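You operate a simulated robot arm through the tools that you are given. There is no shell and no other tool. Be economical: measure what you need, move in short steps, check, and stop when the job is done.

Carry out the task below with a simulated two-armed robot. There is one attempt and no reset: what you move stays moved.

Task
Pick up the clip tube with one hand, pass it to the other hand and put it on the work plate. Take the green straight driver and leave it on the top of the inspection bench. Put two of the clean wipes from the top of the lining table on the low shelf of the paint bench. Put the rubber mount on the top of the fitting table away on the high shelf of the parts rack. Take the lock barrel from the top of the red table and leave it on top of the wooden block. Put the red tray on the top of the red table away on the low shelf of the latch bench. Any order will do.

Only the result counts: the job must be done as asked and must still hold three seconds after the hand-in. Knocking over, shifting, dropping, spilling or breaking anything else fails it.

Robot
Two 7-joint arms with two-finger parallel grippers on one trunk, on a base that drives. Base frame: it is fixed to the floor where the robot stands at the start and does not move with it; the origin is under the middle of the robot, x ahead of it, y to its left, z up. Readings come in mm, degrees, newtons and seconds.
The left shoulder is at the start at [50, 187, 1085], the right one opposite. With the tool pointing down near the work surface each hand reaches from about 100 to 660 mm from the robot's upright axis, wherever it stands, measured 20 degrees to its own side. Places, roughly: clean wipe (6x9x3 cm) [8700, -800, 900]; clip tube (4x4x16 cm) [500, 0, 1000]; green straight driver [7500, 500, 1000]; high shelf of the parts rack (152x18 cm) [480, -1420, 700]; lock barrel [750, 2250, 1000]; low shelf of the latch bench [6300, 300, 300]; low shelf of the paint bench [9200, -3900, 400]; red tray (9x15x3 cm) [0, 2500, 900]; rubber mount [3250, 2000, 1000]; top of the inspection bench [8400, 2200, 900]; wooden block (11x5x5 cm) [500, 2200, 900]; work plate (26x20 cm) [3940, 2060, 860]. Payload 3.43 kg a hand.
The TCP of each hand is the grasp point between the finger pads, 30 mm short of the fingertips. In the tool frame z runs along the fingers and y along their closing line. The gripper opens to 94 mm. The fingers are 28 mm wide and 10 mm thick; the gripper's body (50 by 96 mm) begins 55 mm behind the TCP.
Orientation is that of the tool frame in the base frame, as [roll, pitch, yaw] about the fixed x, y, z axes, in that order (R = Rz(yaw) Ry(pitch) Rx(roll)). With the fingers straight down and closing along the base's y, the tool's x points along the base's -x, its y along +y and its z along -z.

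Tools
- The arms move only by the tool nudge_tool. It takes "left_moves", "right_moves" or both (then of equal length, played together; a hand with none holds still); each is a list of rows, each an object of numbers (a shift or turn left out is 0, a gripper value left out holds the last): "x", "y", "z": the shift along the tool's x, y, z in mm; "rx", "ry", "rz": the turn, a rotation vector about the tool's x, y, z in degrees; "jaw": the opening, from 0 (shut) to 1 (fully open). In form: [{"x": .., "y": .., "z": .., "rx": .., "ry": .., "rz": .., "jaw": ..}, ...]. A call has 1 to 20 rows; each row shifts and turns the commanded pose from where the row before left it, along the tool's axes as they then stand. Rows are played at 5 a second. More than 50 mm and 8.6 degrees between two rows, or a gripper value outside its range, and nothing of the call is played. A pose out of reach is approached as far as the arm can. The call stops where the force on the tool passes 40 N (or 10 N more than at its start, if that is more) or the arm is blocked; 0.2 s more then pass. The fingers move at their own pace (about 153 mm/s each) and stop on an object; they squeeze with about 39 N. The grip force told is the motor's: it shows also when the fingers shut on nothing. Time passes only in rows, and 0.2 s behind the last, so rows that do not move let the fingers close. The reply holds the time, the measured pose of the TCP, the force on the tool along the base axes, the opening and the grip force, in the units named above and with some noise, with the torque about the TCP (base axes, N m) and any sound that the robot's microphone picked up.
- Cameras (640 x 400 px; columns grow to the right, rows downward): "scene" is now at [153.1, 13.1, 1256.1]; the picture's right is [0.15, -0.99, 0.00], its down [-0.40, -0.06, -0.91] and it looks along [0.90, 0.14, -0.41] (base axes); focal length 257 px, centre (320, 200). "left" rides on the left gripper at [76, -14, -103] in its tool frame; the picture's right is [0.18, 0.98, 0.00], its down [-0.75, 0.14, -0.64] and it looks along [-0.63, 0.12, 0.77] (tool axes); focal length 243 px, centre (320, 200). "right" rides on the right gripper at [76, 14, -102] in its tool frame; the picture's right is [-0.18, 0.98, 0.00], its down [-0.75, -0.14, -0.64] and it looks along [-0.63, -0.12, 0.77] (tool axes); focal length 243 px, centre (320, 200). There is no depth. A picture from a camera that has moved, and an enlarged one, comes with that camera's place and axes in the base frame and with its lens. The place of the scene camera against the robot may be out by one fixed shift of up to 12 mm in any direction.
- camera(camera): a new picture of that camera. The clock stands still meanwhile.
- lift_body(by): slides the trunk up (or, below 0, down) by that many mm; the arms and the scene camera ride with it, the base frame stays. It gives what a move gives, with no picture.
- base_move(legs): drives the robot by 1 to 6 legs, each [ahead, left, turn to the left] in mm, mm and degrees, along the robot's own axes; the way and the turn of a leg run together, so that a leg with both is an arc; at most 1500 mm and 180 degrees a leg. The arms and the cameras ride along, it lands a little off, and it stops where it bumps. It gives what a move gives.
- pan_tilt(pan, tilt): turns the head with the scene camera to pan (to the left, within 80 degrees either way) and tilt (down, from -29 to 69), counted from straight ahead of the robot. It gives what a move gives.
- inspect(camera, box): a new picture of the part [left, top, right, bottom] of that camera's present view, enlarged. The clock stands still meanwhile.
- job_done(): hands the job in; it is judged then, once.

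Go step by step. Nothing tells you exact positions but the pictures and the camera data: compare them with the known pose of the tool, close in by small moves and look again before you grip or let go. The budget is 217 turns and 228 pictures, counting those below and the enlarged ones. Unless the task says otherwise, let go and move clear before handing in, and close with one line.

The tools are called after "Request:" by a JSON object that holds its "fn" and its "kwargs". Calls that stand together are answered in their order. nudge_tool: Moves the arms, as the interface text tells. Its arguments: {"type":"object","properties":{"left_moves":{"type":"array"},"right_moves":{"type":"array"}},"required":[]} The other tools are called the same way: lift_body (by) slides the trunk up or down; base_move (legs) drives the base; pan_tilt (pan, tilt) turns the head that bears the scene camera; camera (camera) takes a picture; inspect (camera, box) takes an enlarged picture of a part of a camera's view; job_done () hands the job in.

At the start:

```text
t: 0.0
left_position: [367.2, 169.7, 1107.5]
left_orientation: [180.0, 0.0, -179.9]
left_ft_force: [0.6, 0.0, 0.3]
left_moment: [0.03, -0.02, 0.0]
left_opening: 93.9
left_grip_force: 0.1
right_position: [378.0, -140.7, 1160.1]
right_orientation: [-180.0, -0.1, -179.9]
right_ft_force: [0.4, 1.0, -0.4]
right_moment: [0.01, 0.02, 0.0]
right_opening: 93.9
right_grip_force: 0.0
trunk travel left (down, up): [-300.0, 132.0]
robot x, y, heading: [2.7, 1.2, 0.1]
head pan, tilt: [8.7, 24.0]
```

scene: 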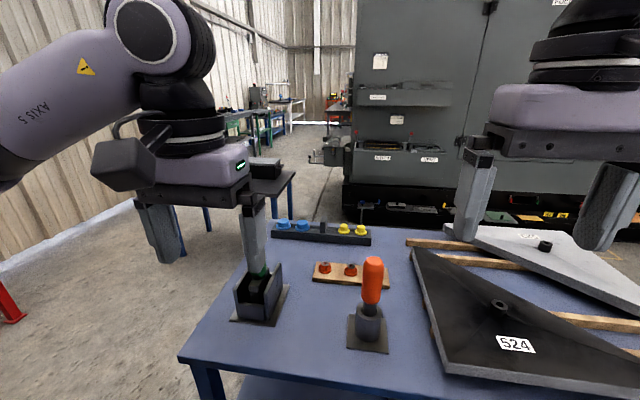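
right: 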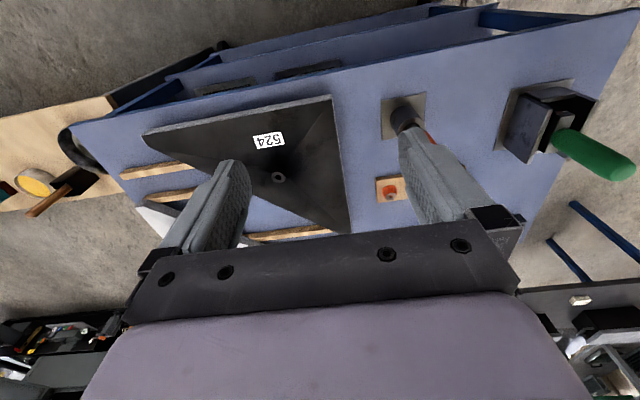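
left: 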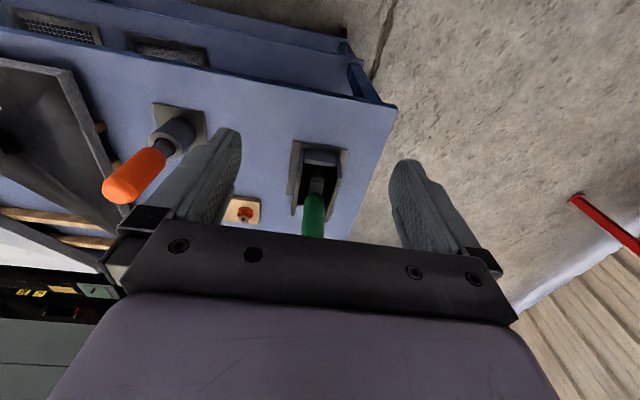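

I see a blue table with an orange-topped item, a green-handled item and a black rack ahead of me. I need closer views to tell which one is the clip tube.

Request:
{"fn": "inspect", "kwargs": {"camera": "scene", "box": [200, 200, 420, 370]}}

Request:
{"fn": "pan_tilt", "kwargs": {"pan": 0, "tilt": 45}}

Request:
{"fn": "camera", "kwargs": {"camera": "scene"}}

```text
2.35 times, centred on (310, 285) of scene
camera zoom: at [153.1, 13.1, 1256.1], right [0.15, -0.99, 0.0], down [-0.4, -0.06, -0.91], along [0.9, 0.14, -0.41], focal length 604 px, centre (344, 0)
```

zoom: 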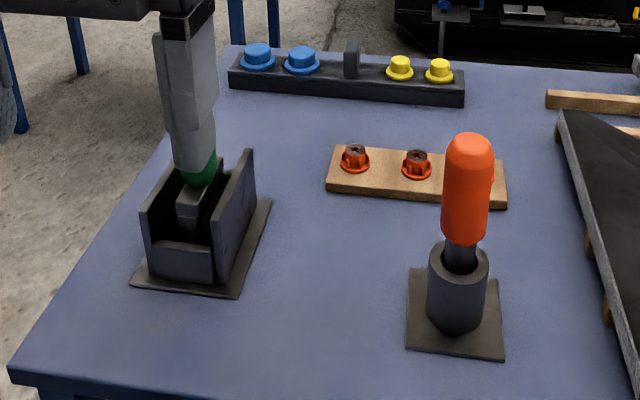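

```text
t: 0.8
left_position: [366.4, 169.7, 1106.0]
left_orientation: [179.9, 0.0, -179.9]
left_ft_force: [0.2, 0.3, -0.8]
left_moment: [0.02, -0.02, 0.0]
left_opening: 93.7
left_grip_force: 0.0
right_position: [378.0, -139.9, 1159.8]
right_orientation: [-179.9, 0.0, -180.0]
right_ft_force: [1.3, -0.5, -0.3]
right_moment: [-0.02, 0.04, 0.0]
right_opening: 93.9
right_grip_force: 0.0
trunk travel left (down, up): [-300.0, 132.0]
robot x, y, heading: [-3.0, 1.4, 0.0]
head pan, tilt: [0.0, 45.0]
```

```text
223 pictures are left
camera scene: at [143.2, -0.9, 1224.1], right [0.0, -1.0, 0.0], down [-0.71, 0.0, -0.71], along [0.71, 0.0, -0.71], focal length 257 px, centre (320, 200)
```

scene: 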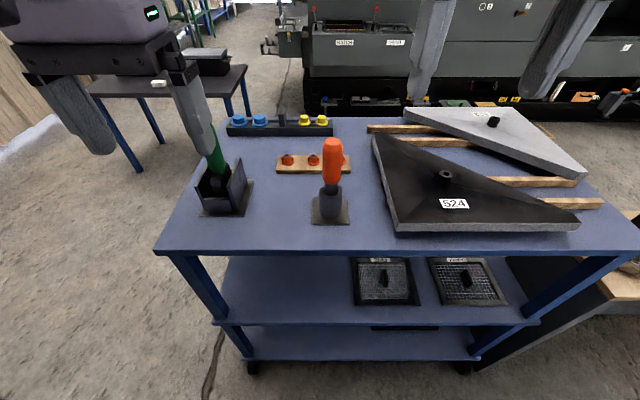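

The orange-topped item at about [490,-20] matches the place given for the clip tube. I'll look closer to confirm it.

Request:
{"fn": "inspect", "kwargs": {"camera": "scene", "box": [270, 115, 400, 235]}}

Request:
{"fn": "inspect", "kwargs": {"camera": "scene", "box": [170, 100, 270, 230]}}

Request:
{"fn": "inspect", "kwargs": {"camera": "right", "box": [360, 60, 640, 235]}}

```text
3.33 times, centred on (335, 175) of scene
camera zoom: at [143.2, -0.9, 1224.1], right [0.0, -1.0, 0.0], down [-0.71, 0.0, -0.71], along [0.71, 0.0, -0.71], focal length 856 px, centre (270, 283)
```

zoom: 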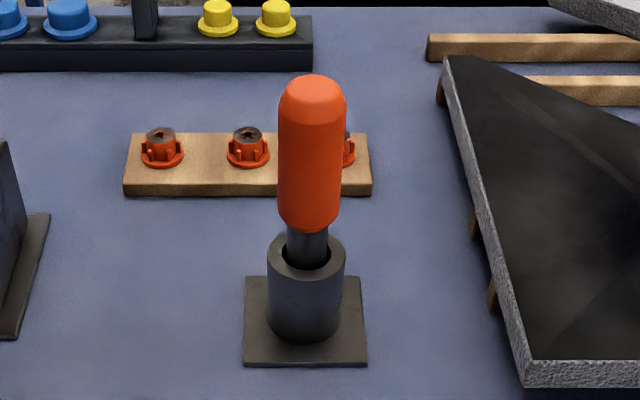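

```text
3.08 times, centred on (220, 165) of scene
camera zoom: at [143.2, -0.9, 1224.1], right [0.0, -1.0, 0.0], down [-0.71, 0.0, -0.71], along [0.71, 0.0, -0.71], focal length 790 px, centre (628, 308)
```

zoom: 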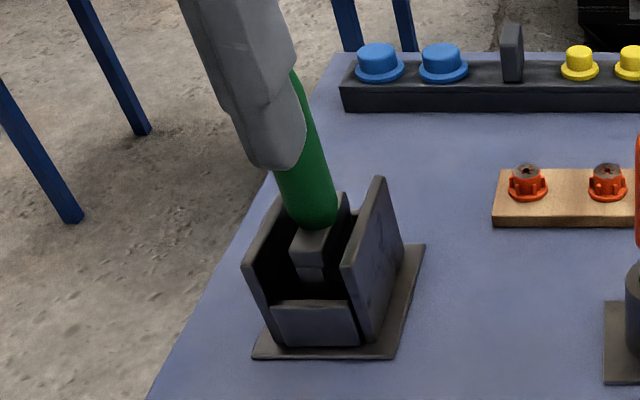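

```text
2.29 times, centred on (500, 148) of right
camera zoom: at [302.2, -126.3, 1263.2], right [0.18, 0.98, 0.0], down [0.75, -0.14, 0.64], along [0.63, -0.12, -0.77], focal length 555 px, centre (-91, 320)
```

zoom: 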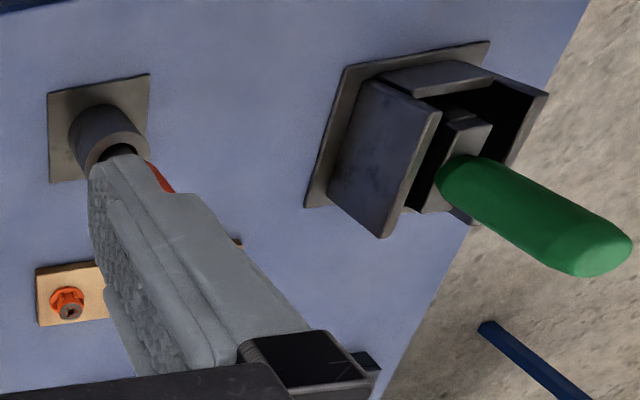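

The orange item looks like a driver in a socket, so it may not be the clip tube. I'll look around before touching anything.

Request:
{"fn": "pan_tilt", "kwargs": {"pan": 0, "tilt": 15}}

Request:
{"fn": "camera", "kwargs": {"camera": "scene"}}

Request:
{"fn": "pan_tilt", "kwargs": {"pan": -60, "tilt": 35}}

Request:
{"fn": "camera", "kwargs": {"camera": "scene"}}

Request:
{"fn": "pan_tilt", "kwargs": {"pan": 60, "tilt": 25}}

Request:
{"fn": "camera", "kwargs": {"camera": "scene"}}

```text
t: 1.8
left_position: [366.3, 169.3, 1107.3]
left_orientation: [180.0, 0.1, -179.9]
left_ft_force: [0.1, 0.0, 0.2]
left_moment: [0.01, -0.03, 0.01]
left_opening: 93.9
left_grip_force: 0.0
right_position: [379.1, -141.4, 1158.7]
right_orientation: [180.0, 0.0, 180.0]
right_ft_force: [-0.5, 1.1, 0.3]
right_moment: [0.01, 0.01, 0.0]
right_opening: 94.0
right_grip_force: 0.1
trunk travel left (down, up): [-300.0, 132.0]
robot x, y, heading: [-2.7, -0.2, 0.2]
head pan, tilt: [0.0, 15.0]
```

```text
219 pictures are left
camera scene: at [155.2, -0.9, 1270.7], right [0.0, -1.0, 0.0], down [-0.26, 0.0, -0.97], along [0.97, 0.0, -0.26], focal length 257 px, centre (320, 200)
```

scene: 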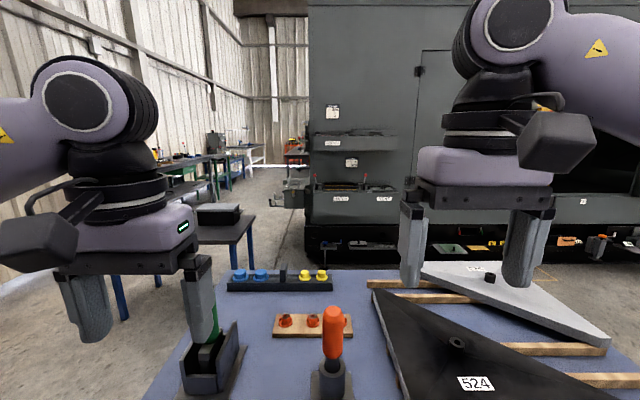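

```text
t: 3.1
left_position: [366.7, 170.0, 1107.0]
left_orientation: [179.9, 0.1, -179.9]
left_ft_force: [0.3, -0.1, 0.9]
left_moment: [0.0, -0.01, 0.01]
left_opening: 93.9
left_grip_force: 0.0
right_position: [379.2, -141.8, 1159.0]
right_orientation: [180.0, 0.0, -180.0]
right_ft_force: [1.1, -0.2, 0.5]
right_moment: [0.01, 0.01, 0.03]
right_opening: 94.1
right_grip_force: 0.1
trunk travel left (down, up): [-300.0, 132.0]
robot x, y, heading: [0.2, 4.1, -0.2]
head pan, tilt: [-60.0, 35.0]
```

```text
218 pictures are left
camera scene: at [105.9, -77.1, 1238.8], right [-0.87, -0.5, 0.0], down [-0.29, 0.5, -0.82], along [0.41, -0.71, -0.57], focal length 257 px, centre (320, 200)
```

scene: 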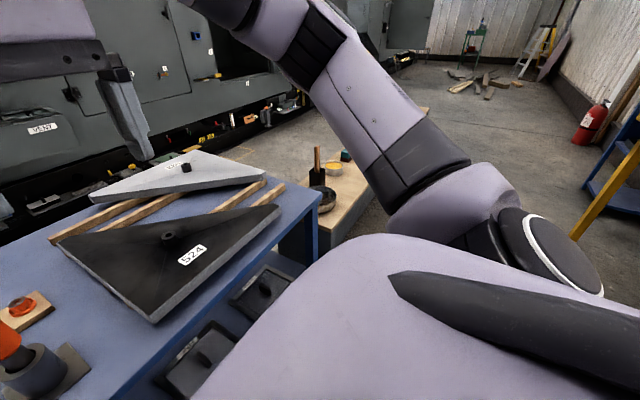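

```text
t: 5.1
left_position: [367.1, 170.5, 1107.2]
left_orientation: [-179.9, 0.1, -180.0]
left_ft_force: [0.3, 0.2, 0.0]
left_moment: [0.02, 0.06, 0.03]
left_opening: 93.9
left_grip_force: 0.1
right_position: [377.5, -140.8, 1160.8]
right_orientation: [180.0, 0.0, -179.9]
right_ft_force: [0.6, 0.6, -0.5]
right_moment: [0.0, -0.01, -0.01]
right_opening: 94.1
right_grip_force: 0.2
trunk travel left (down, up): [-300.0, 132.0]
robot x, y, heading: [4.2, -1.3, 0.1]
head pan, tilt: [60.0, 25.0]
```

```text
217 pictures are left
camera scene: at [107.9, 78.9, 1254.6], right [0.87, -0.5, 0.0], down [-0.21, -0.37, -0.91], along [0.45, 0.78, -0.42], focal length 257 px, centre (320, 200)
```

scene: 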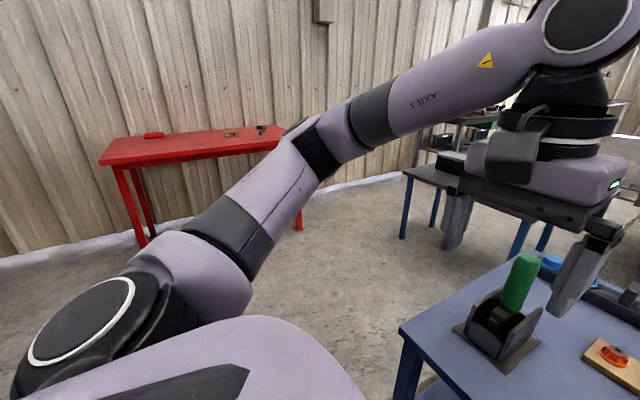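

The only tall item near [500, 0] is the orange one. It is about 160 mm from table to top, which matches the clip tube's 16 cm. I'll bring the right hand above it and look.

Request:
{"fn": "nudge_tool", "kwargs": {"right_moves": [{"x": -46, "y": 10, "z": 0}, {"x": -46, "y": 20}, {"y": 45}, {"y": 44, "z": 20}, {"z": 40, "jaw": 1}, {"z": 10}]}}

Request:
{"fn": "camera", "kwargs": {"camera": "right"}}

Request:
{"fn": "pan_tilt", "kwargs": {"pan": 0, "tilt": 35}}

Request:
{"fn": "camera", "kwargs": {"camera": "scene"}}

```text
refused: row 2 steps farther than a row can; nothing moved
```

```text
216 pictures are left
camera right: at [302.2, -126.3, 1263.1], right [0.18, 0.98, 0.0], down [0.75, -0.14, 0.64], along [0.63, -0.12, -0.77], focal length 243 px, centre (320, 200)
```

right: 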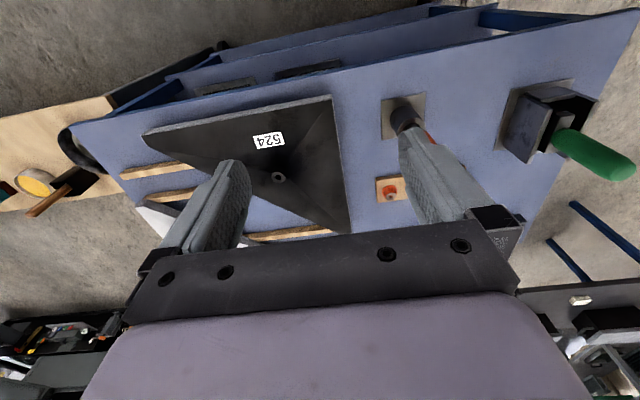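

```text
t: 6.4
left_position: [366.8, 169.0, 1107.4]
left_orientation: [-180.0, 0.1, -179.9]
left_ft_force: [-0.2, -1.0, -1.0]
left_moment: [0.04, 0.01, 0.0]
left_opening: 94.0
left_grip_force: 0.0
right_position: [378.1, -141.5, 1159.6]
right_orientation: [179.9, 0.0, -179.9]
right_ft_force: [-0.6, 0.3, -0.2]
right_moment: [0.0, -0.02, 0.01]
right_opening: 93.9
right_grip_force: 0.0
trunk travel left (down, up): [-300.0, 132.0]
robot x, y, heading: [-0.4, 1.4, -0.2]
head pan, tilt: [0.0, 35.0]
```

```text
215 pictures are left
camera scene: at [149.9, -0.8, 1238.8], right [0.0, -1.0, 0.0], down [-0.57, 0.0, -0.82], along [0.82, 0.0, -0.57], focal length 257 px, centre (320, 200)
```

scene: 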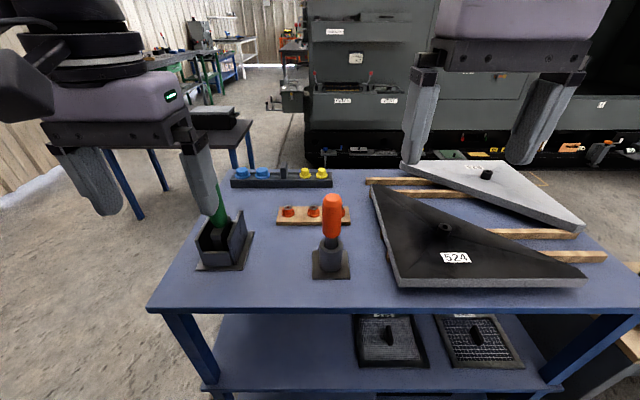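

The orange item is clearly upright at about [470, -22]. I'll move the right hand over it in shorter rows.

Request:
{"fn": "nudge_tool", "kwargs": {"right_moves": [{"x": -45}, {"x": -45}, {"y": 40}, {"y": 40}, {"y": 39}, {"z": 35}, {"z": 30}, {}]}}

Request:
{"fn": "camera", "kwargs": {"camera": "right"}}

Request:
{"fn": "camera", "kwargs": {"camera": "scene"}}

```text
t: 8.2
left_position: [366.5, 170.2, 1106.3]
left_orientation: [-180.0, 0.1, -179.9]
left_ft_force: [0.3, -1.1, 0.6]
left_moment: [-0.03, 0.02, -0.01]
left_opening: 94.0
left_grip_force: 0.1
right_position: [468.3, -20.6, 1095.0]
right_orientation: [-180.0, 0.0, 180.0]
right_ft_force: [0.7, -0.2, -0.1]
right_moment: [0.01, -0.01, -0.01]
right_opening: 94.2
right_grip_force: 0.1
trunk travel left (down, up): [-300.0, 132.0]
robot x, y, heading: [-0.1, -0.4, -0.1]
head pan, tilt: [0.0, 35.0]
```

```text
214 pictures are left
camera right: at [392.4, -5.7, 1198.7], right [0.18, 0.98, 0.0], down [0.75, -0.14, 0.64], along [0.63, -0.12, -0.77], focal length 243 px, centre (320, 200)
```

right: 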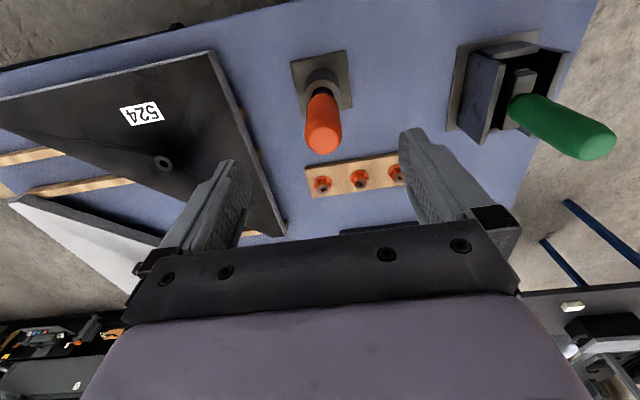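

```text
213 pictures are left
camera scene: at [149.8, -0.9, 1238.8], right [0.0, -1.0, 0.0], down [-0.57, 0.0, -0.82], along [0.82, 0.0, -0.57], focal length 257 px, centre (320, 200)
```

scene: 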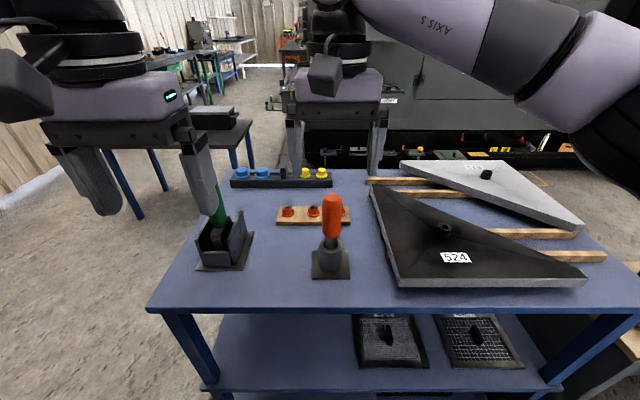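

Request:
{"fn": "inspect", "kwargs": {"camera": "right", "box": [270, 40, 400, 170]}}

Request:
{"fn": "inspect", "kwargs": {"camera": "right", "box": [430, 20, 640, 170]}}

```text
3.08 times, centred on (335, 105) of right
camera zoom: at [392.4, -5.7, 1198.7], right [0.18, 0.98, 0.0], down [0.75, -0.14, 0.64], along [0.63, -0.12, -0.77], focal length 746 px, centre (274, 492)
```

zoom: 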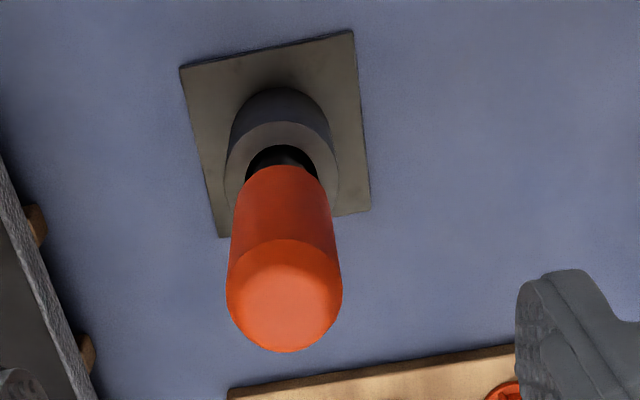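

```text
2.67 times, centred on (535, 95) of right
camera zoom: at [392.4, -5.7, 1198.7], right [0.18, 0.98, 0.0], down [0.75, -0.14, 0.64], along [0.63, -0.12, -0.77], focal length 647 px, centre (-253, 480)
```

zoom: 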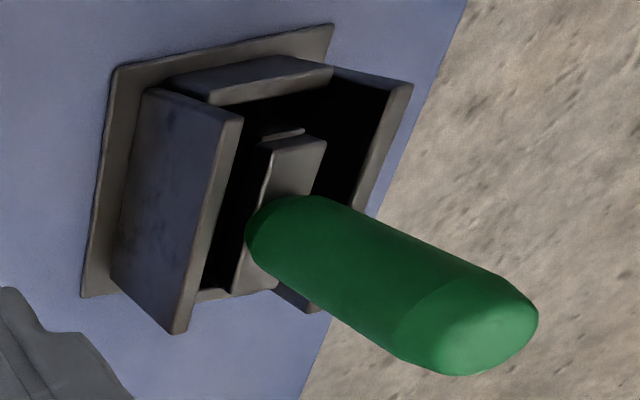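

I've located the orange item at [478, -19], but I want to see the driver at [7500, 500] before deciding it is the clip tube. I'll leave it for last, retract the right hand, and drive to the red table.

Request:
{"fn": "nudge_tool", "kwargs": {"right_moves": [{"z": -45}, {"z": -45}, {"x": 45, "y": -20}, {"x": 45, "y": -20}, {"y": -40}, {"y": -40}, {"x": 40}, {}], "left_moves": [{}, {}, {"z": -50}, {"x": 40}, {}, {}, {}, {}]}}

Request:
{"fn": "base_move", "kwargs": {"legs": [[-500, 0, 0], [0, 0, 90], [1000, 0, 0], [0, -800, 0]]}}

Request:
{"fn": "pan_tilt", "kwargs": {"pan": 0, "tilt": 20}}

Request:
{"fn": "camera", "kwargs": {"camera": "scene"}}

```text
t: 10.0
left_position: [325.9, 169.0, 1156.9]
left_orientation: [-180.0, 0.0, -179.9]
left_ft_force: [0.0, 0.9, 0.0]
left_moment: [0.01, 0.03, 0.0]
left_opening: 93.8
left_grip_force: 0.0
right_position: [338.9, -142.4, 1185.3]
right_orientation: [-180.0, 0.1, 180.0]
right_ft_force: [0.2, 0.7, 0.7]
right_moment: [-0.03, 0.01, 0.02]
right_opening: 94.2
right_grip_force: 0.0
trunk travel left (down, up): [-300.0, 132.0]
robot x, y, heading: [0.4, -2.3, 0.0]
head pan, tilt: [0.0, 35.0]
```

```text
t: 14.1
left_position: [-213.4, 240.8, 1155.1]
left_orientation: [-179.8, -0.3, -167.0]
left_ft_force: [-0.4, 1.0, -0.3]
left_moment: [0.01, -0.05, -0.04]
left_opening: 93.7
left_grip_force: 0.0
right_position: [-132.1, -60.1, 1185.1]
right_orientation: [179.9, -0.2, -167.1]
right_ft_force: [0.1, 0.2, 0.9]
right_moment: [0.02, 0.02, 0.01]
right_opening: 93.9
right_grip_force: 0.1
trunk travel left (down, up): [-300.0, 132.0]
robot x, y, heading: [-498.2, 0.5, 12.9]
head pan, tilt: [0.0, 35.0]
stopped in leg 2: the robot was blocked; the commanded pose is now the measured one
```

```text
t: 14.9
left_position: [-212.7, 242.8, 1154.4]
left_orientation: [-179.9, -0.2, -167.0]
left_ft_force: [0.6, 0.5, 0.4]
left_moment: [-0.01, -0.02, -0.01]
left_opening: 94.0
left_grip_force: 0.1
right_position: [-132.0, -58.9, 1184.7]
right_orientation: [-180.0, -0.2, -167.0]
right_ft_force: [-0.2, -0.2, 0.2]
right_moment: [-0.04, -0.02, -0.01]
right_opening: 94.0
right_grip_force: 0.0
trunk travel left (down, up): [-300.0, 132.0]
robot x, y, heading: [-498.6, 5.5, 13.1]
head pan, tilt: [0.0, 20.0]
```

```text
210 pictures are left
camera scene: at [-341.4, 36.7, 1261.8], right [0.22, -0.97, 0.0], down [-0.34, -0.08, -0.94], along [0.91, 0.21, -0.35], focal length 257 px, centre (320, 200)
```

scene: 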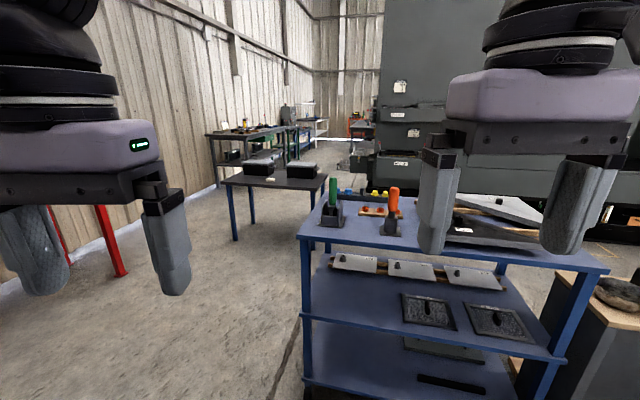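

The turn was blocked at 13°, so something stands beside or behind me. I'll look to both sides.

Request:
{"fn": "pan_tilt", "kwargs": {"pan": 80, "tilt": 40}}

Request:
{"fn": "camera", "kwargs": {"camera": "scene"}}

Request:
{"fn": "pan_tilt", "kwargs": {"pan": -80, "tilt": 40}}

Request:
{"fn": "camera", "kwargs": {"camera": "scene"}}

```text
t: 16.4
left_position: [-213.9, 241.4, 1154.9]
left_orientation: [-179.9, -0.2, -167.0]
left_ft_force: [0.0, 0.2, 0.1]
left_moment: [0.02, 0.0, 0.0]
left_opening: 94.0
left_grip_force: 0.1
right_position: [-131.3, -59.1, 1184.0]
right_orientation: [-180.0, -0.2, -167.0]
right_ft_force: [0.0, -0.3, 0.6]
right_moment: [-0.02, 0.01, 0.04]
right_opening: 94.2
right_grip_force: 0.1
trunk travel left (down, up): [-300.0, 132.0]
robot x, y, heading: [-498.3, 3.2, 12.9]
head pan, tilt: [80.0, 40.0]
```

```text
209 pictures are left
camera scene: at [-436.6, 100.6, 1230.7], right [1.0, 0.05, 0.0], down [0.03, -0.64, -0.77], along [-0.04, 0.76, -0.64], focal length 257 px, centre (320, 200)
```

scene: 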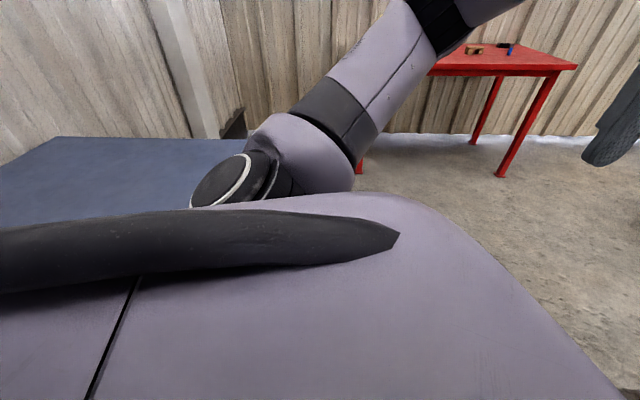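

```text
t: 18.9
left_position: [-213.4, 241.6, 1156.8]
left_orientation: [-179.9, -0.3, -167.0]
left_ft_force: [0.8, 0.3, 0.7]
left_moment: [-0.04, -0.01, 0.02]
left_opening: 93.9
left_grip_force: 0.0
right_position: [-130.8, -60.5, 1184.0]
right_orientation: [180.0, -0.3, -167.0]
right_ft_force: [-0.7, -0.1, -0.1]
right_moment: [0.01, 0.0, 0.01]
right_opening: 94.2
right_grip_force: 0.0
trunk travel left (down, up): [-300.0, 132.0]
robot x, y, heading: [-498.2, -0.3, 13.2]
head pan, tilt: [-80.0, 40.0]
```

```text
208 pictures are left
camera scene: at [-398.9, -62.7, 1230.9], right [-0.92, -0.39, 0.01], down [-0.26, 0.59, -0.77], along [0.3, -0.71, -0.64], focal length 257 px, centre (320, 200)
```

scene: 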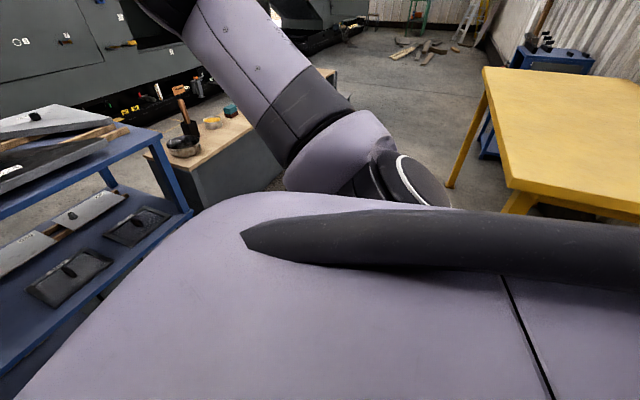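

A large blue table is behind me to the left and a yellow one to the right rear. I'll move forward out of the gap first, then turn.

Request:
{"fn": "base_move", "kwargs": {"legs": [[320, 0, 0], [0, 0, 77], [900, 0, 0], [0, -550, 0]]}}

Request:
{"fn": "pan_tilt", "kwargs": {"pan": 0, "tilt": 25}}

Request:
{"fn": "camera", "kwargs": {"camera": "scene"}}

```text
t: 31.4
left_position: [204.6, 1291.9, 1156.8]
left_orientation: [-180.0, 0.1, -90.1]
left_ft_force: [0.8, 0.5, -0.2]
left_moment: [0.04, 0.01, -0.01]
left_opening: 94.0
left_grip_force: 0.0
right_position: [516.4, 1302.4, 1185.6]
right_orientation: [179.9, 0.0, -90.2]
right_ft_force: [0.4, 0.1, -0.3]
right_moment: [0.02, 0.0, -0.03]
right_opening: 93.8
right_grip_force: 0.0
trunk travel left (down, up): [-300.0, 132.0]
robot x, y, heading: [369.1, 963.0, 89.8]
head pan, tilt: [-80.0, 40.0]
```

```text
t: 32.9
left_position: [203.2, 1291.7, 1157.2]
left_orientation: [-180.0, 0.1, -90.2]
left_ft_force: [-0.3, -0.5, 0.8]
left_moment: [0.05, 0.04, -0.02]
left_opening: 94.2
left_grip_force: 0.0
right_position: [515.3, 1301.6, 1186.5]
right_orientation: [179.9, 0.1, -90.1]
right_ft_force: [1.7, 0.3, -0.9]
right_moment: [-0.01, -0.02, 0.0]
right_opening: 94.0
right_grip_force: 0.1
trunk travel left (down, up): [-300.0, 132.0]
robot x, y, heading: [372.1, 966.4, 89.9]
head pan, tilt: [0.0, 25.0]
```

```text
207 pictures are left
camera scene: at [376.4, 1113.7, 1254.6], right [1.0, 0.0, 0.0], down [0.0, -0.42, -0.91], along [0.0, 0.91, -0.42], focal length 257 px, centre (320, 200)
```

scene: 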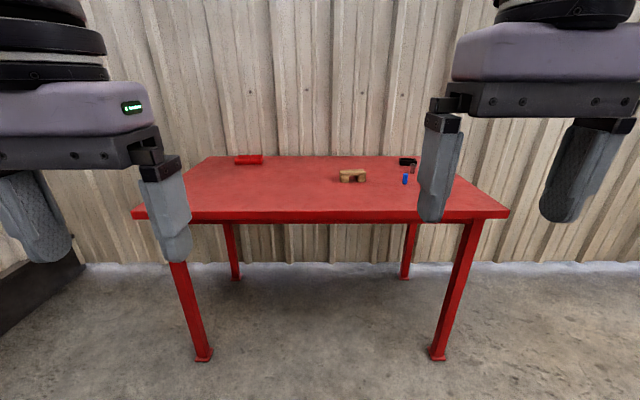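

Request:
{"fn": "inspect", "kwargs": {"camera": "scene", "box": [210, 130, 440, 230]}}

Request:
{"fn": "base_move", "kwargs": {"legs": [[550, 0, 0]]}}

Request:
{"fn": "pan_tilt", "kwargs": {"pan": 0, "tilt": 35}}

Request:
{"fn": "camera", "kwargs": {"camera": "scene"}}

```text
2.78 times, centred on (325, 180) of scene
camera zoom: at [376.4, 1113.7, 1254.6], right [1.0, 0.0, 0.0], down [0.0, -0.42, -0.91], along [0.0, 0.91, -0.42], focal length 714 px, centre (306, 256)
```

zoom: 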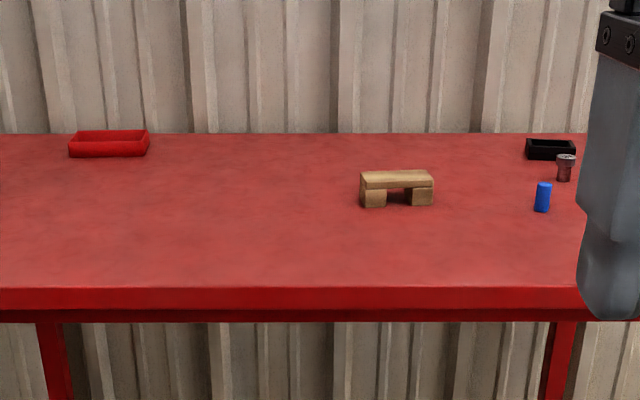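

```text
t: 36.1
left_position: [206.1, 1846.4, 1156.7]
left_orientation: [180.0, 0.1, -90.3]
left_ft_force: [0.5, -0.2, 0.2]
left_moment: [0.0, 0.03, -0.02]
left_opening: 94.0
left_grip_force: 0.1
right_position: [518.2, 1857.2, 1186.4]
right_orientation: [-179.9, 0.1, -90.4]
right_ft_force: [-0.1, 0.4, 0.0]
right_moment: [0.0, -0.02, -0.01]
right_opening: 94.2
right_grip_force: 0.0
trunk travel left (down, up): [-300.0, 132.0]
robot x, y, heading: [376.2, 1522.7, 89.5]
head pan, tilt: [0.0, 25.0]
```

```text
t: 36.8
left_position: [207.6, 1845.7, 1157.1]
left_orientation: [-179.9, 0.0, -90.1]
left_ft_force: [0.0, -0.8, -0.2]
left_moment: [-0.01, -0.02, 0.01]
left_opening: 94.2
left_grip_force: 0.0
right_position: [519.3, 1857.1, 1186.4]
right_orientation: [-179.9, 0.1, -90.3]
right_ft_force: [0.4, -0.6, -1.1]
right_moment: [0.02, 0.0, 0.03]
right_opening: 93.9
right_grip_force: 0.1
trunk travel left (down, up): [-300.0, 132.0]
robot x, y, heading: [372.1, 1521.0, 89.7]
head pan, tilt: [0.0, 35.0]
```

```text
205 pictures are left
camera scene: at [378.8, 1664.7, 1238.9], right [1.0, 0.0, 0.0], down [0.0, -0.57, -0.82], along [0.0, 0.82, -0.57], focal length 257 px, centre (320, 200)
```

scene: 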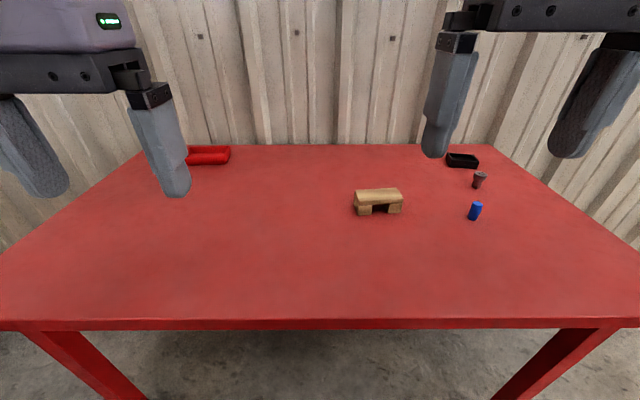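

I see a blue cylinder, a dark flanged cylinder, a black tray, the wooden block (bridge-shaped) and the red tray. I'll zoom in to tell the two cylinders apart.

Request:
{"fn": "inspect", "kwargs": {"camera": "scene", "box": [430, 145, 510, 230]}}

Request:
{"fn": "inspect", "kwargs": {"camera": "scene", "box": [340, 175, 420, 225]}}

Request:
{"fn": "inspect", "kwargs": {"camera": "scene", "box": [170, 135, 250, 185]}}

```text
4.71 times, centred on (470, 188) of scene
camera zoom: at [378.8, 1664.7, 1238.9], right [1.0, 0.0, 0.0], down [0.0, -0.57, -0.82], along [0.0, 0.82, -0.57], focal length 1208 px, centre (-386, 259)
```

zoom: 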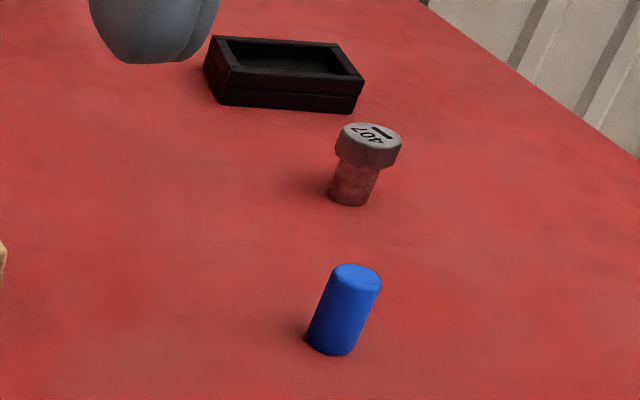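

```text
8.00 times, centred on (380, 200) of scene
camera zoom: at [378.8, 1664.7, 1238.9], right [1.0, 0.0, 0.0], down [0.0, -0.57, -0.82], along [0.0, 0.82, -0.57], focal length 2053 px, centre (-160, 200)
```

zoom: 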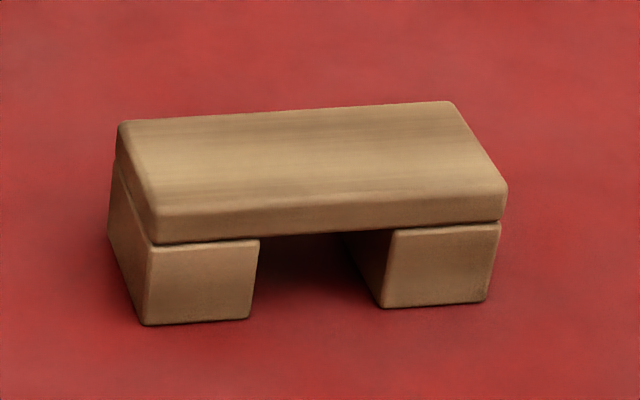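

```text
8.00 times, centred on (210, 160) of scene
camera zoom: at [378.8, 1664.7, 1238.9], right [1.0, 0.0, 0.0], down [0.0, -0.57, -0.82], along [0.0, 0.82, -0.57], focal length 2053 px, centre (1200, 520)
```

zoom: 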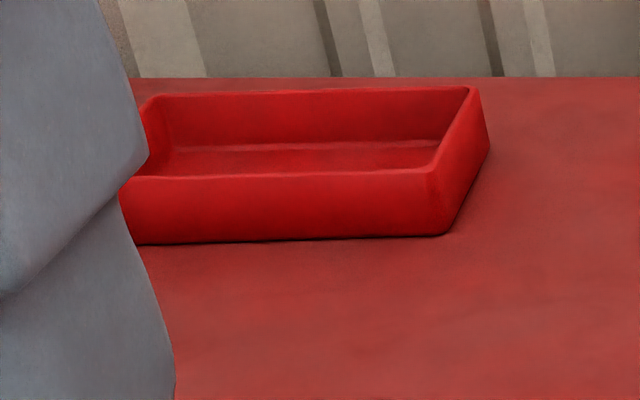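

The flanged, slotted piece marked "407" is the lock barrel, at about [811, 2266]. The block is at about [511, 2138] and the tray around x −75 to 72, y 2410 to 2500. I'll shift right and edge closer to the table.

Request:
{"fn": "base_move", "kwargs": {"legs": [[0, -250, 0], [150, 0, 0]]}}

Request:
{"fn": "pan_tilt", "kwargs": {"pan": 0, "tilt": 50}}

Request:
{"fn": "camera", "kwargs": {"camera": "scene"}}

```text
t: 39.6
left_position: [455.0, 1993.5, 1155.9]
left_orientation: [-180.0, 0.1, -90.1]
left_ft_force: [0.7, 0.2, -0.9]
left_moment: [0.01, 0.04, 0.01]
left_opening: 93.8
left_grip_force: 0.1
right_position: [767.0, 2004.7, 1185.4]
right_orientation: [-180.0, 0.1, -90.2]
right_ft_force: [-0.1, 1.1, -0.3]
right_moment: [-0.01, -0.01, -0.02]
right_opening: 93.9
right_grip_force: 0.1
trunk travel left (down, up): [-300.0, 132.0]
robot x, y, heading: [624.0, 1666.4, 89.7]
head pan, tilt: [0.0, 35.0]
```

```text
t: 40.4
left_position: [456.8, 1992.5, 1157.0]
left_orientation: [-179.9, 0.0, -90.2]
left_ft_force: [-0.5, 0.1, 0.1]
left_moment: [-0.01, 0.01, 0.01]
left_opening: 94.0
left_grip_force: 0.1
right_position: [767.6, 2004.6, 1186.0]
right_orientation: [180.0, 0.1, -90.2]
right_ft_force: [-0.1, -0.7, 0.1]
right_moment: [0.0, 0.01, 0.03]
right_opening: 93.9
right_grip_force: 0.1
trunk travel left (down, up): [-300.0, 132.0]
robot x, y, heading: [621.0, 1666.6, 89.5]
head pan, tilt: [0.0, 50.0]
```

```text
201 pictures are left
camera scene: at [627.6, 1800.7, 1217.1], right [1.0, 0.0, 0.0], down [0.0, -0.77, -0.64], along [0.0, 0.64, -0.77], focal length 257 px, centre (320, 200)
```

scene: 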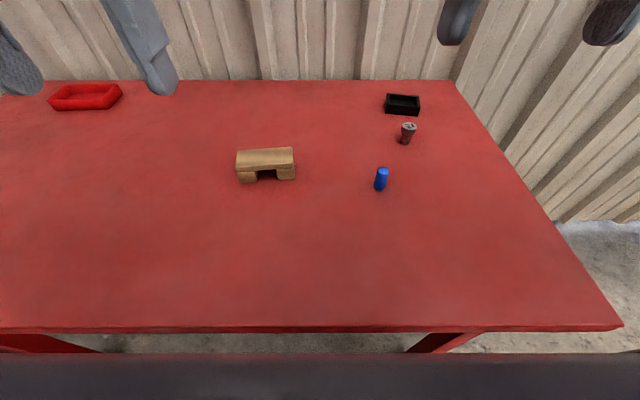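

I'm now close enough for the barrel, which I put at about [815, 2262]. I'll move the right hand over it and look.

Request:
{"fn": "nudge_tool", "kwargs": {"right_moves": [{"x": -45, "y": -15}, {"x": -45, "y": -15}, {"x": -45, "y": -18}, {"x": -45}, {"x": -45}, {"x": -27, "z": 30}, {"z": 45}, {"z": 45}, {"z": 20}, {}]}}

Request:
{"fn": "camera", "kwargs": {"camera": "right"}}

```text
t: 42.6
left_position: [456.5, 1992.4, 1157.0]
left_orientation: [179.9, 0.2, -90.2]
left_ft_force: [0.0, -0.5, 0.7]
left_moment: [0.02, 0.04, 0.01]
left_opening: 93.9
left_grip_force: 0.0
right_position: [812.7, 2252.7, 1052.2]
right_orientation: [179.9, 0.3, -90.2]
right_ft_force: [0.4, -0.4, 0.6]
right_moment: [0.01, 0.02, -0.01]
right_opening: 93.9
right_grip_force: 0.1
right hand out of reach, approached as far as the arm can: row 5, 6, 7, 8
trunk travel left (down, up): [-300.0, 132.0]
robot x, y, heading: [626.0, 1667.3, 89.7]
head pan, tilt: [0.0, 50.0]
```

```text
200 pictures are left
camera right: at [799.1, 2177.6, 1155.9], right [-0.98, 0.19, 0.0], down [0.15, 0.75, 0.64], along [0.12, 0.63, -0.76], focal length 243 px, centre (320, 200)
```

right: 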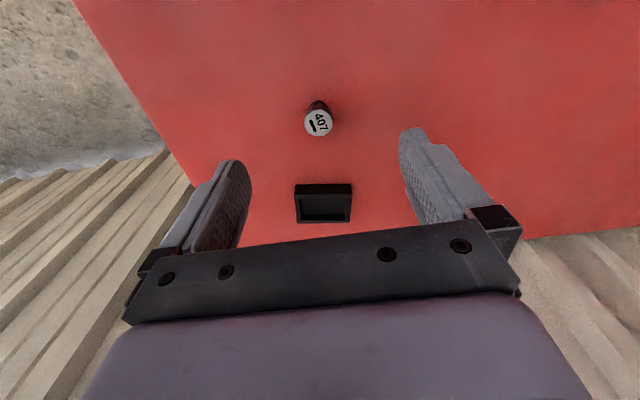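

The barrel is at about [820, 2275]. I'll correct the aim, lower part way and check again.

Request:
{"fn": "nudge_tool", "kwargs": {"right_moves": [{"x": -17, "y": -7}, {"z": 40}, {"z": 40}, {"z": 20}, {}]}}

Request:
{"fn": "camera", "kwargs": {"camera": "right"}}

```text
t: 43.8
left_position: [455.0, 1991.9, 1157.1]
left_orientation: [-180.0, 0.2, -90.1]
left_ft_force: [-0.1, -0.4, 0.1]
left_moment: [0.01, -0.05, -0.03]
left_opening: 93.8
left_grip_force: 0.0
right_position: [819.7, 2271.8, 950.2]
right_orientation: [179.9, 0.1, -90.2]
right_ft_force: [-0.3, -0.7, -0.3]
right_moment: [0.04, -0.03, 0.0]
right_opening: 94.0
right_grip_force: 0.0
trunk travel left (down, up): [-300.0, 132.0]
robot x, y, heading: [624.6, 1667.2, 89.6]
head pan, tilt: [0.0, 50.0]
```

```text
199 pictures are left
camera right: at [805.7, 2195.6, 1055.6], right [-0.98, 0.19, 0.0], down [0.14, 0.75, 0.64], along [0.12, 0.63, -0.77], focal length 243 px, centre (320, 200)
```

right: 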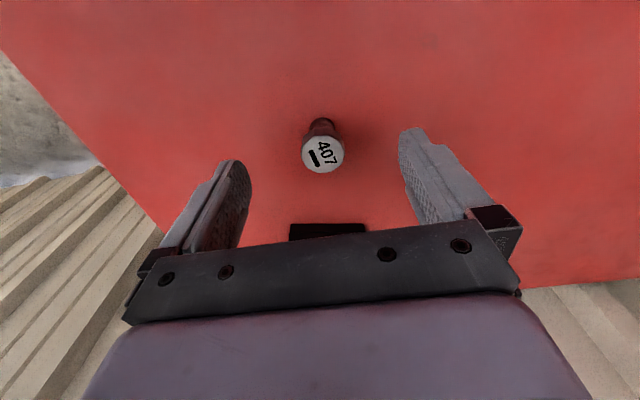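

Request:
{"fn": "nudge_tool", "kwargs": {"right_moves": [{"x": -8}, {"z": 25}, {"z": 25}, {}]}}

Request:
{"fn": "camera", "kwargs": {"camera": "right"}}

```text
t: 44.8
left_position: [455.3, 1992.4, 1156.9]
left_orientation: [-179.9, 0.1, -90.0]
left_ft_force: [-0.3, 0.2, -0.6]
left_moment: [-0.02, -0.01, -0.01]
left_opening: 94.1
left_grip_force: 0.1
right_position: [818.0, 2280.5, 902.7]
right_orientation: [179.9, 0.1, -90.2]
right_ft_force: [0.7, -0.9, 0.3]
right_moment: [0.01, -0.02, 0.02]
right_opening: 94.1
right_grip_force: 0.1
trunk travel left (down, up): [-300.0, 132.0]
robot x, y, heading: [624.8, 1668.7, 89.8]
head pan, tilt: [0.0, 50.0]
```

```text
198 pictures are left
camera right: at [805.2, 2204.0, 1005.6], right [-0.98, 0.19, 0.0], down [0.14, 0.75, 0.64], along [0.12, 0.63, -0.77], focal length 243 px, centre (320, 200)
```

right: 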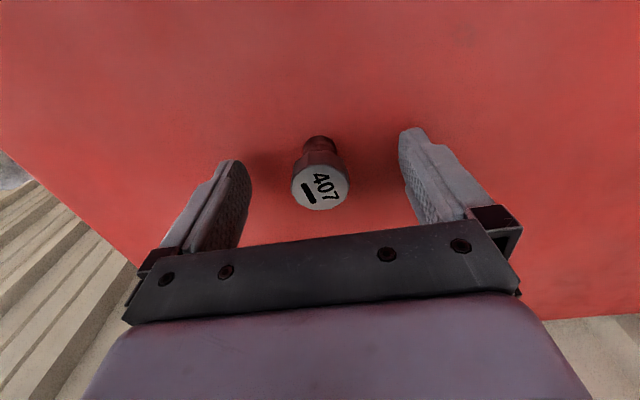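

The head is centred between the fingers at TCP height. I'll lower 6 mm, close, and lift.

Request:
{"fn": "nudge_tool", "kwargs": {"right_moves": [{"z": 6}, {"jaw": 0}, {}, {}, {}]}}

Request:
{"fn": "nudge_tool", "kwargs": {"right_moves": [{"z": -20}, {"z": -40}, {"z": -30}, {}]}}

Request:
{"fn": "camera", "kwargs": {"camera": "right"}}

Request:
{"fn": "camera", "kwargs": {"camera": "scene"}}

```text
t: 46.0
left_position: [456.1, 1993.0, 1155.8]
left_orientation: [179.9, 0.1, -90.1]
left_ft_force: [-0.2, 0.3, -0.4]
left_moment: [-0.03, 0.0, 0.02]
left_opening: 94.2
left_grip_force: 0.1
right_position: [818.9, 2279.2, 896.4]
right_orientation: [180.0, 0.1, -90.2]
right_ft_force: [-0.3, 0.3, 0.4]
right_moment: [0.01, -0.03, 0.01]
right_opening: 30.5
right_grip_force: 38.7
trunk travel left (down, up): [-300.0, 132.0]
robot x, y, heading: [624.2, 1664.6, 90.0]
head pan, tilt: [0.0, 50.0]
```

```text
t: 47.0
left_position: [454.9, 1992.8, 1155.8]
left_orientation: [180.0, 0.1, -90.1]
left_ft_force: [-0.7, -0.6, -0.3]
left_moment: [0.02, 0.01, 0.0]
left_opening: 94.0
left_grip_force: 0.0
right_position: [819.2, 2280.6, 987.2]
right_orientation: [179.9, 0.1, -90.1]
right_ft_force: [0.3, 0.1, -1.5]
right_moment: [0.01, 0.02, 0.01]
right_opening: 30.3
right_grip_force: 39.3
trunk travel left (down, up): [-300.0, 132.0]
robot x, y, heading: [623.6, 1664.7, 89.8]
head pan, tilt: [0.0, 50.0]
```

```text
197 pictures are left
camera right: at [805.2, 2203.8, 1089.5], right [-0.98, 0.19, 0.0], down [0.14, 0.75, 0.64], along [0.12, 0.63, -0.77], focal length 243 px, centre (320, 200)
```

right: 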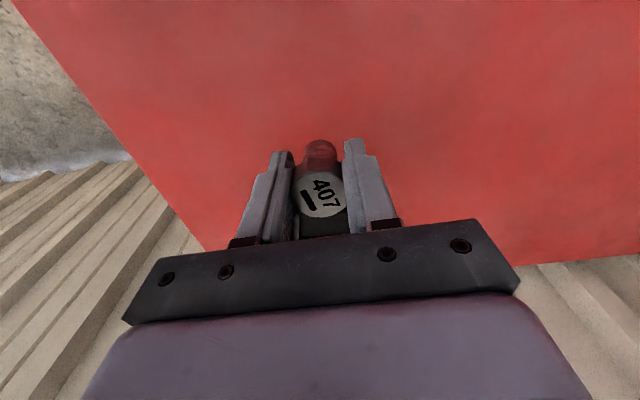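

```text
196 pictures are left
camera scene: at [627.7, 1800.7, 1217.1], right [1.0, 0.0, 0.0], down [0.0, -0.77, -0.64], along [0.0, 0.64, -0.77], focal length 257 px, centre (320, 200)
```

scene: 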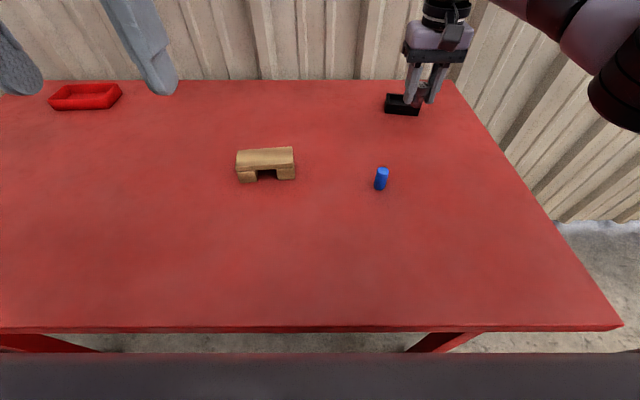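

The barrel is held firmly. I'll carry it toward the block, moving the left hand aside at the same time.

Request:
{"fn": "nudge_tool", "kwargs": {"right_moves": [{"z": -30}, {"y": 48}, {"y": 48}, {"y": 48}, {"y": 48, "x": 10}, {"y": 48, "x": 10}, {"y": 40, "x": 20}, {"x": 40}, {"x": 27}, {}], "left_moves": [{"y": 48}, {"y": 48}, {"y": 48}, {}, {}, {}, {}, {}, {}, {}]}}

Request:
{"fn": "camera", "kwargs": {"camera": "right"}}

Request:
{"fn": "camera", "kwargs": {"camera": "scene"}}

```text
t: 49.2
left_position: [311.4, 1994.0, 1155.2]
left_orientation: [179.9, 0.1, -90.1]
left_ft_force: [0.7, 1.0, -0.5]
left_moment: [0.02, -0.02, -0.01]
left_opening: 93.9
left_grip_force: 0.0
right_position: [556.4, 2122.2, 1022.5]
right_orientation: [179.9, 0.1, -90.2]
right_ft_force: [-0.6, 0.5, -1.7]
right_moment: [-0.04, 0.03, 0.0]
right_opening: 30.1
right_grip_force: 38.4
right hand out of reach, approached as far as the arm can: row 3, 4, 5, 6, 7
trunk travel left (down, up): [-300.0, 132.0]
robot x, y, heading: [625.7, 1664.6, 89.9]
head pan, tilt: [0.0, 50.0]
```

```text
195 pictures are left
camera right: at [542.5, 2047.1, 1125.5], right [-0.98, 0.19, 0.0], down [0.14, 0.75, 0.64], along [0.12, 0.63, -0.77], focal length 243 px, centre (320, 200)
```

right: 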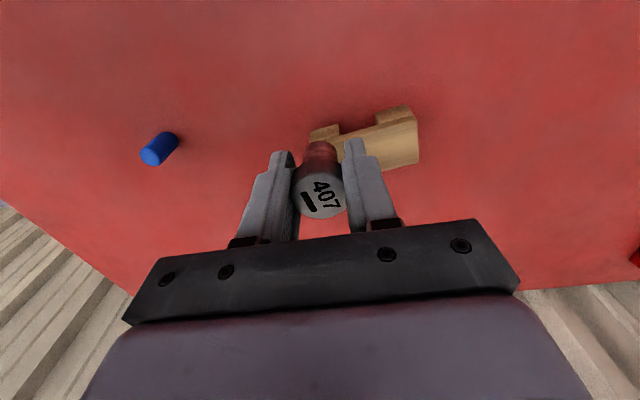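

```text
194 pictures are left
camera scene: at [627.7, 1800.8, 1217.1], right [1.0, 0.0, 0.0], down [0.0, -0.77, -0.64], along [0.0, 0.64, -0.77], focal length 257 px, centre (320, 200)
```

scene: 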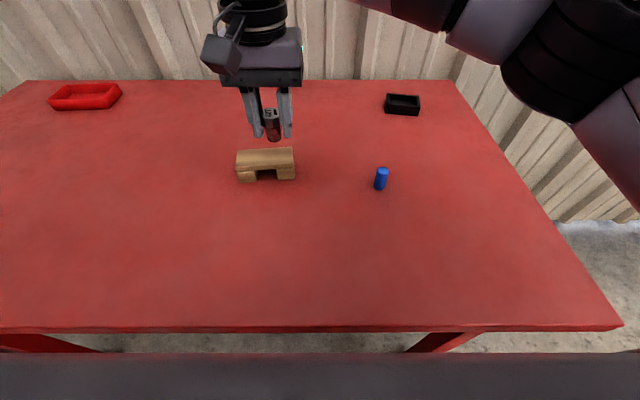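

The block centre is at about [525, 2166]. I'll align over it and check before lowering.

Request:
{"fn": "nudge_tool", "kwargs": {"right_moves": [{"y": 31, "x": -15}, {"x": -29}, {"z": 40}, {}]}}

Request:
{"fn": "camera", "kwargs": {"camera": "right"}}

Request:
{"fn": "inspect", "kwargs": {"camera": "scene", "box": [200, 80, 330, 200]}}

```text
t: 50.2
left_position: [311.0, 1994.7, 1156.7]
left_orientation: [-179.9, 0.0, -90.1]
left_ft_force: [0.1, 0.3, -0.4]
left_moment: [0.02, -0.01, 0.0]
left_opening: 94.1
left_grip_force: 0.0
right_position: [533.7, 2167.9, 980.7]
right_orientation: [180.0, 0.1, -90.7]
right_ft_force: [-0.4, 0.5, -1.6]
right_moment: [-0.02, -0.02, -0.01]
right_opening: 30.3
right_grip_force: 38.9
right hand out of reach, approached as far as the arm can: row 2
trunk travel left (down, up): [-300.0, 132.0]
robot x, y, heading: [622.7, 1665.9, 89.6]
head pan, tilt: [0.0, 50.0]
```

```text
193 pictures are left
camera right: at [519.9, 2091.9, 1084.6], right [-0.98, 0.2, 0.0], down [0.15, 0.75, 0.64], along [0.12, 0.63, -0.77], focal length 243 px, centre (320, 200)
```

right: 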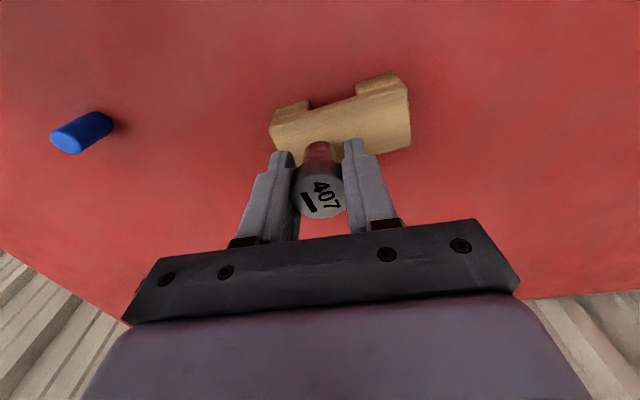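

```text
3.33 times, centred on (265, 140) of scene
camera zoom: at [627.8, 1800.5, 1217.1], right [1.0, 0.0, 0.0], down [0.0, -0.77, -0.64], along [0.0, 0.64, -0.77], focal length 856 px, centre (503, 400)
```

zoom: 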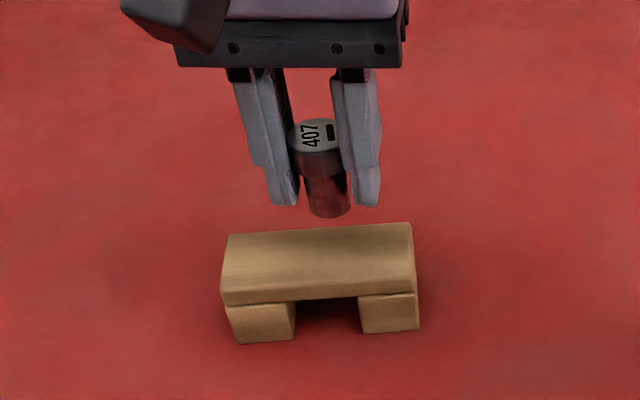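

The block's top centre reads about [520, 2168]. I'll shift 12 mm left and lower close to the surface.

Request:
{"fn": "nudge_tool", "kwargs": {"right_moves": [{"y": 12}, {"z": 20}, {"z": 9}, {}]}}

Request:
{"fn": "inspect", "kwargs": {"camera": "scene", "box": [210, 110, 320, 200]}}

Request:
{"fn": "camera", "kwargs": {"camera": "right"}}

```text
t: 51.2
left_position: [311.9, 1993.7, 1156.1]
left_orientation: [180.0, 0.1, -90.1]
left_ft_force: [-0.2, 0.1, -0.1]
left_moment: [0.02, 0.0, -0.02]
left_opening: 94.1
left_grip_force: 0.1
right_position: [535.4, 2173.8, 955.3]
right_orientation: [179.8, 0.3, -91.6]
right_ft_force: [0.7, -0.4, -0.3]
right_moment: [0.01, 0.02, 0.02]
right_opening: 30.1
right_grip_force: 39.1
right hand out of reach, approached as far as the arm can: row 1
trunk travel left (down, up): [-300.0, 132.0]
robot x, y, heading: [628.1, 1668.1, 89.9]
head pan, tilt: [0.0, 50.0]
```

```text
4.44 times, centred on (265, 155) of scene
camera zoom: at [627.6, 1800.7, 1217.1], right [1.0, 0.0, 0.0], down [0.0, -0.77, -0.64], along [0.0, 0.64, -0.77], focal length 1141 px, centre (564, 400)
```

zoom: 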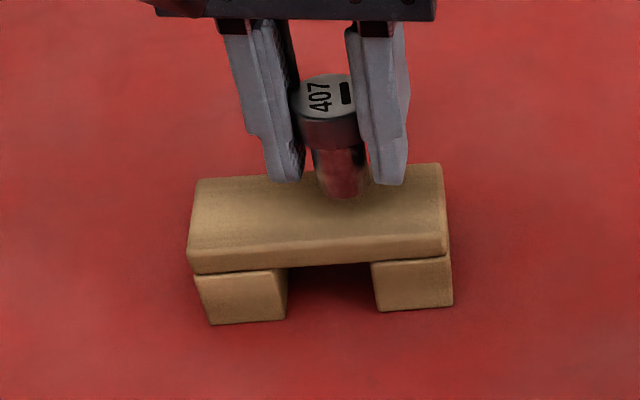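

```text
190 pictures are left
camera right: at [518.5, 2098.3, 1058.4], right [-0.98, 0.21, 0.01], down [0.17, 0.75, 0.65], along [0.13, 0.63, -0.76], focal length 243 px, centre (320, 200)
```

right: 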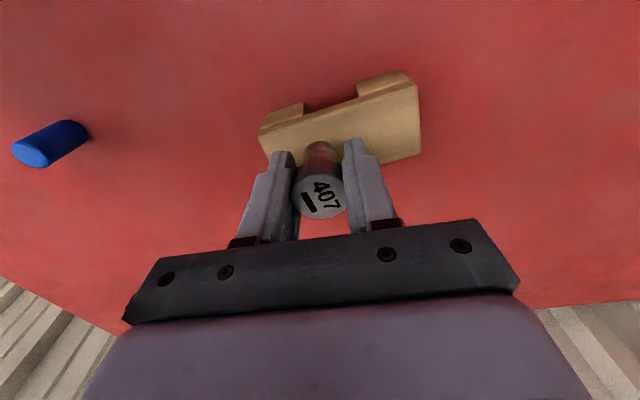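

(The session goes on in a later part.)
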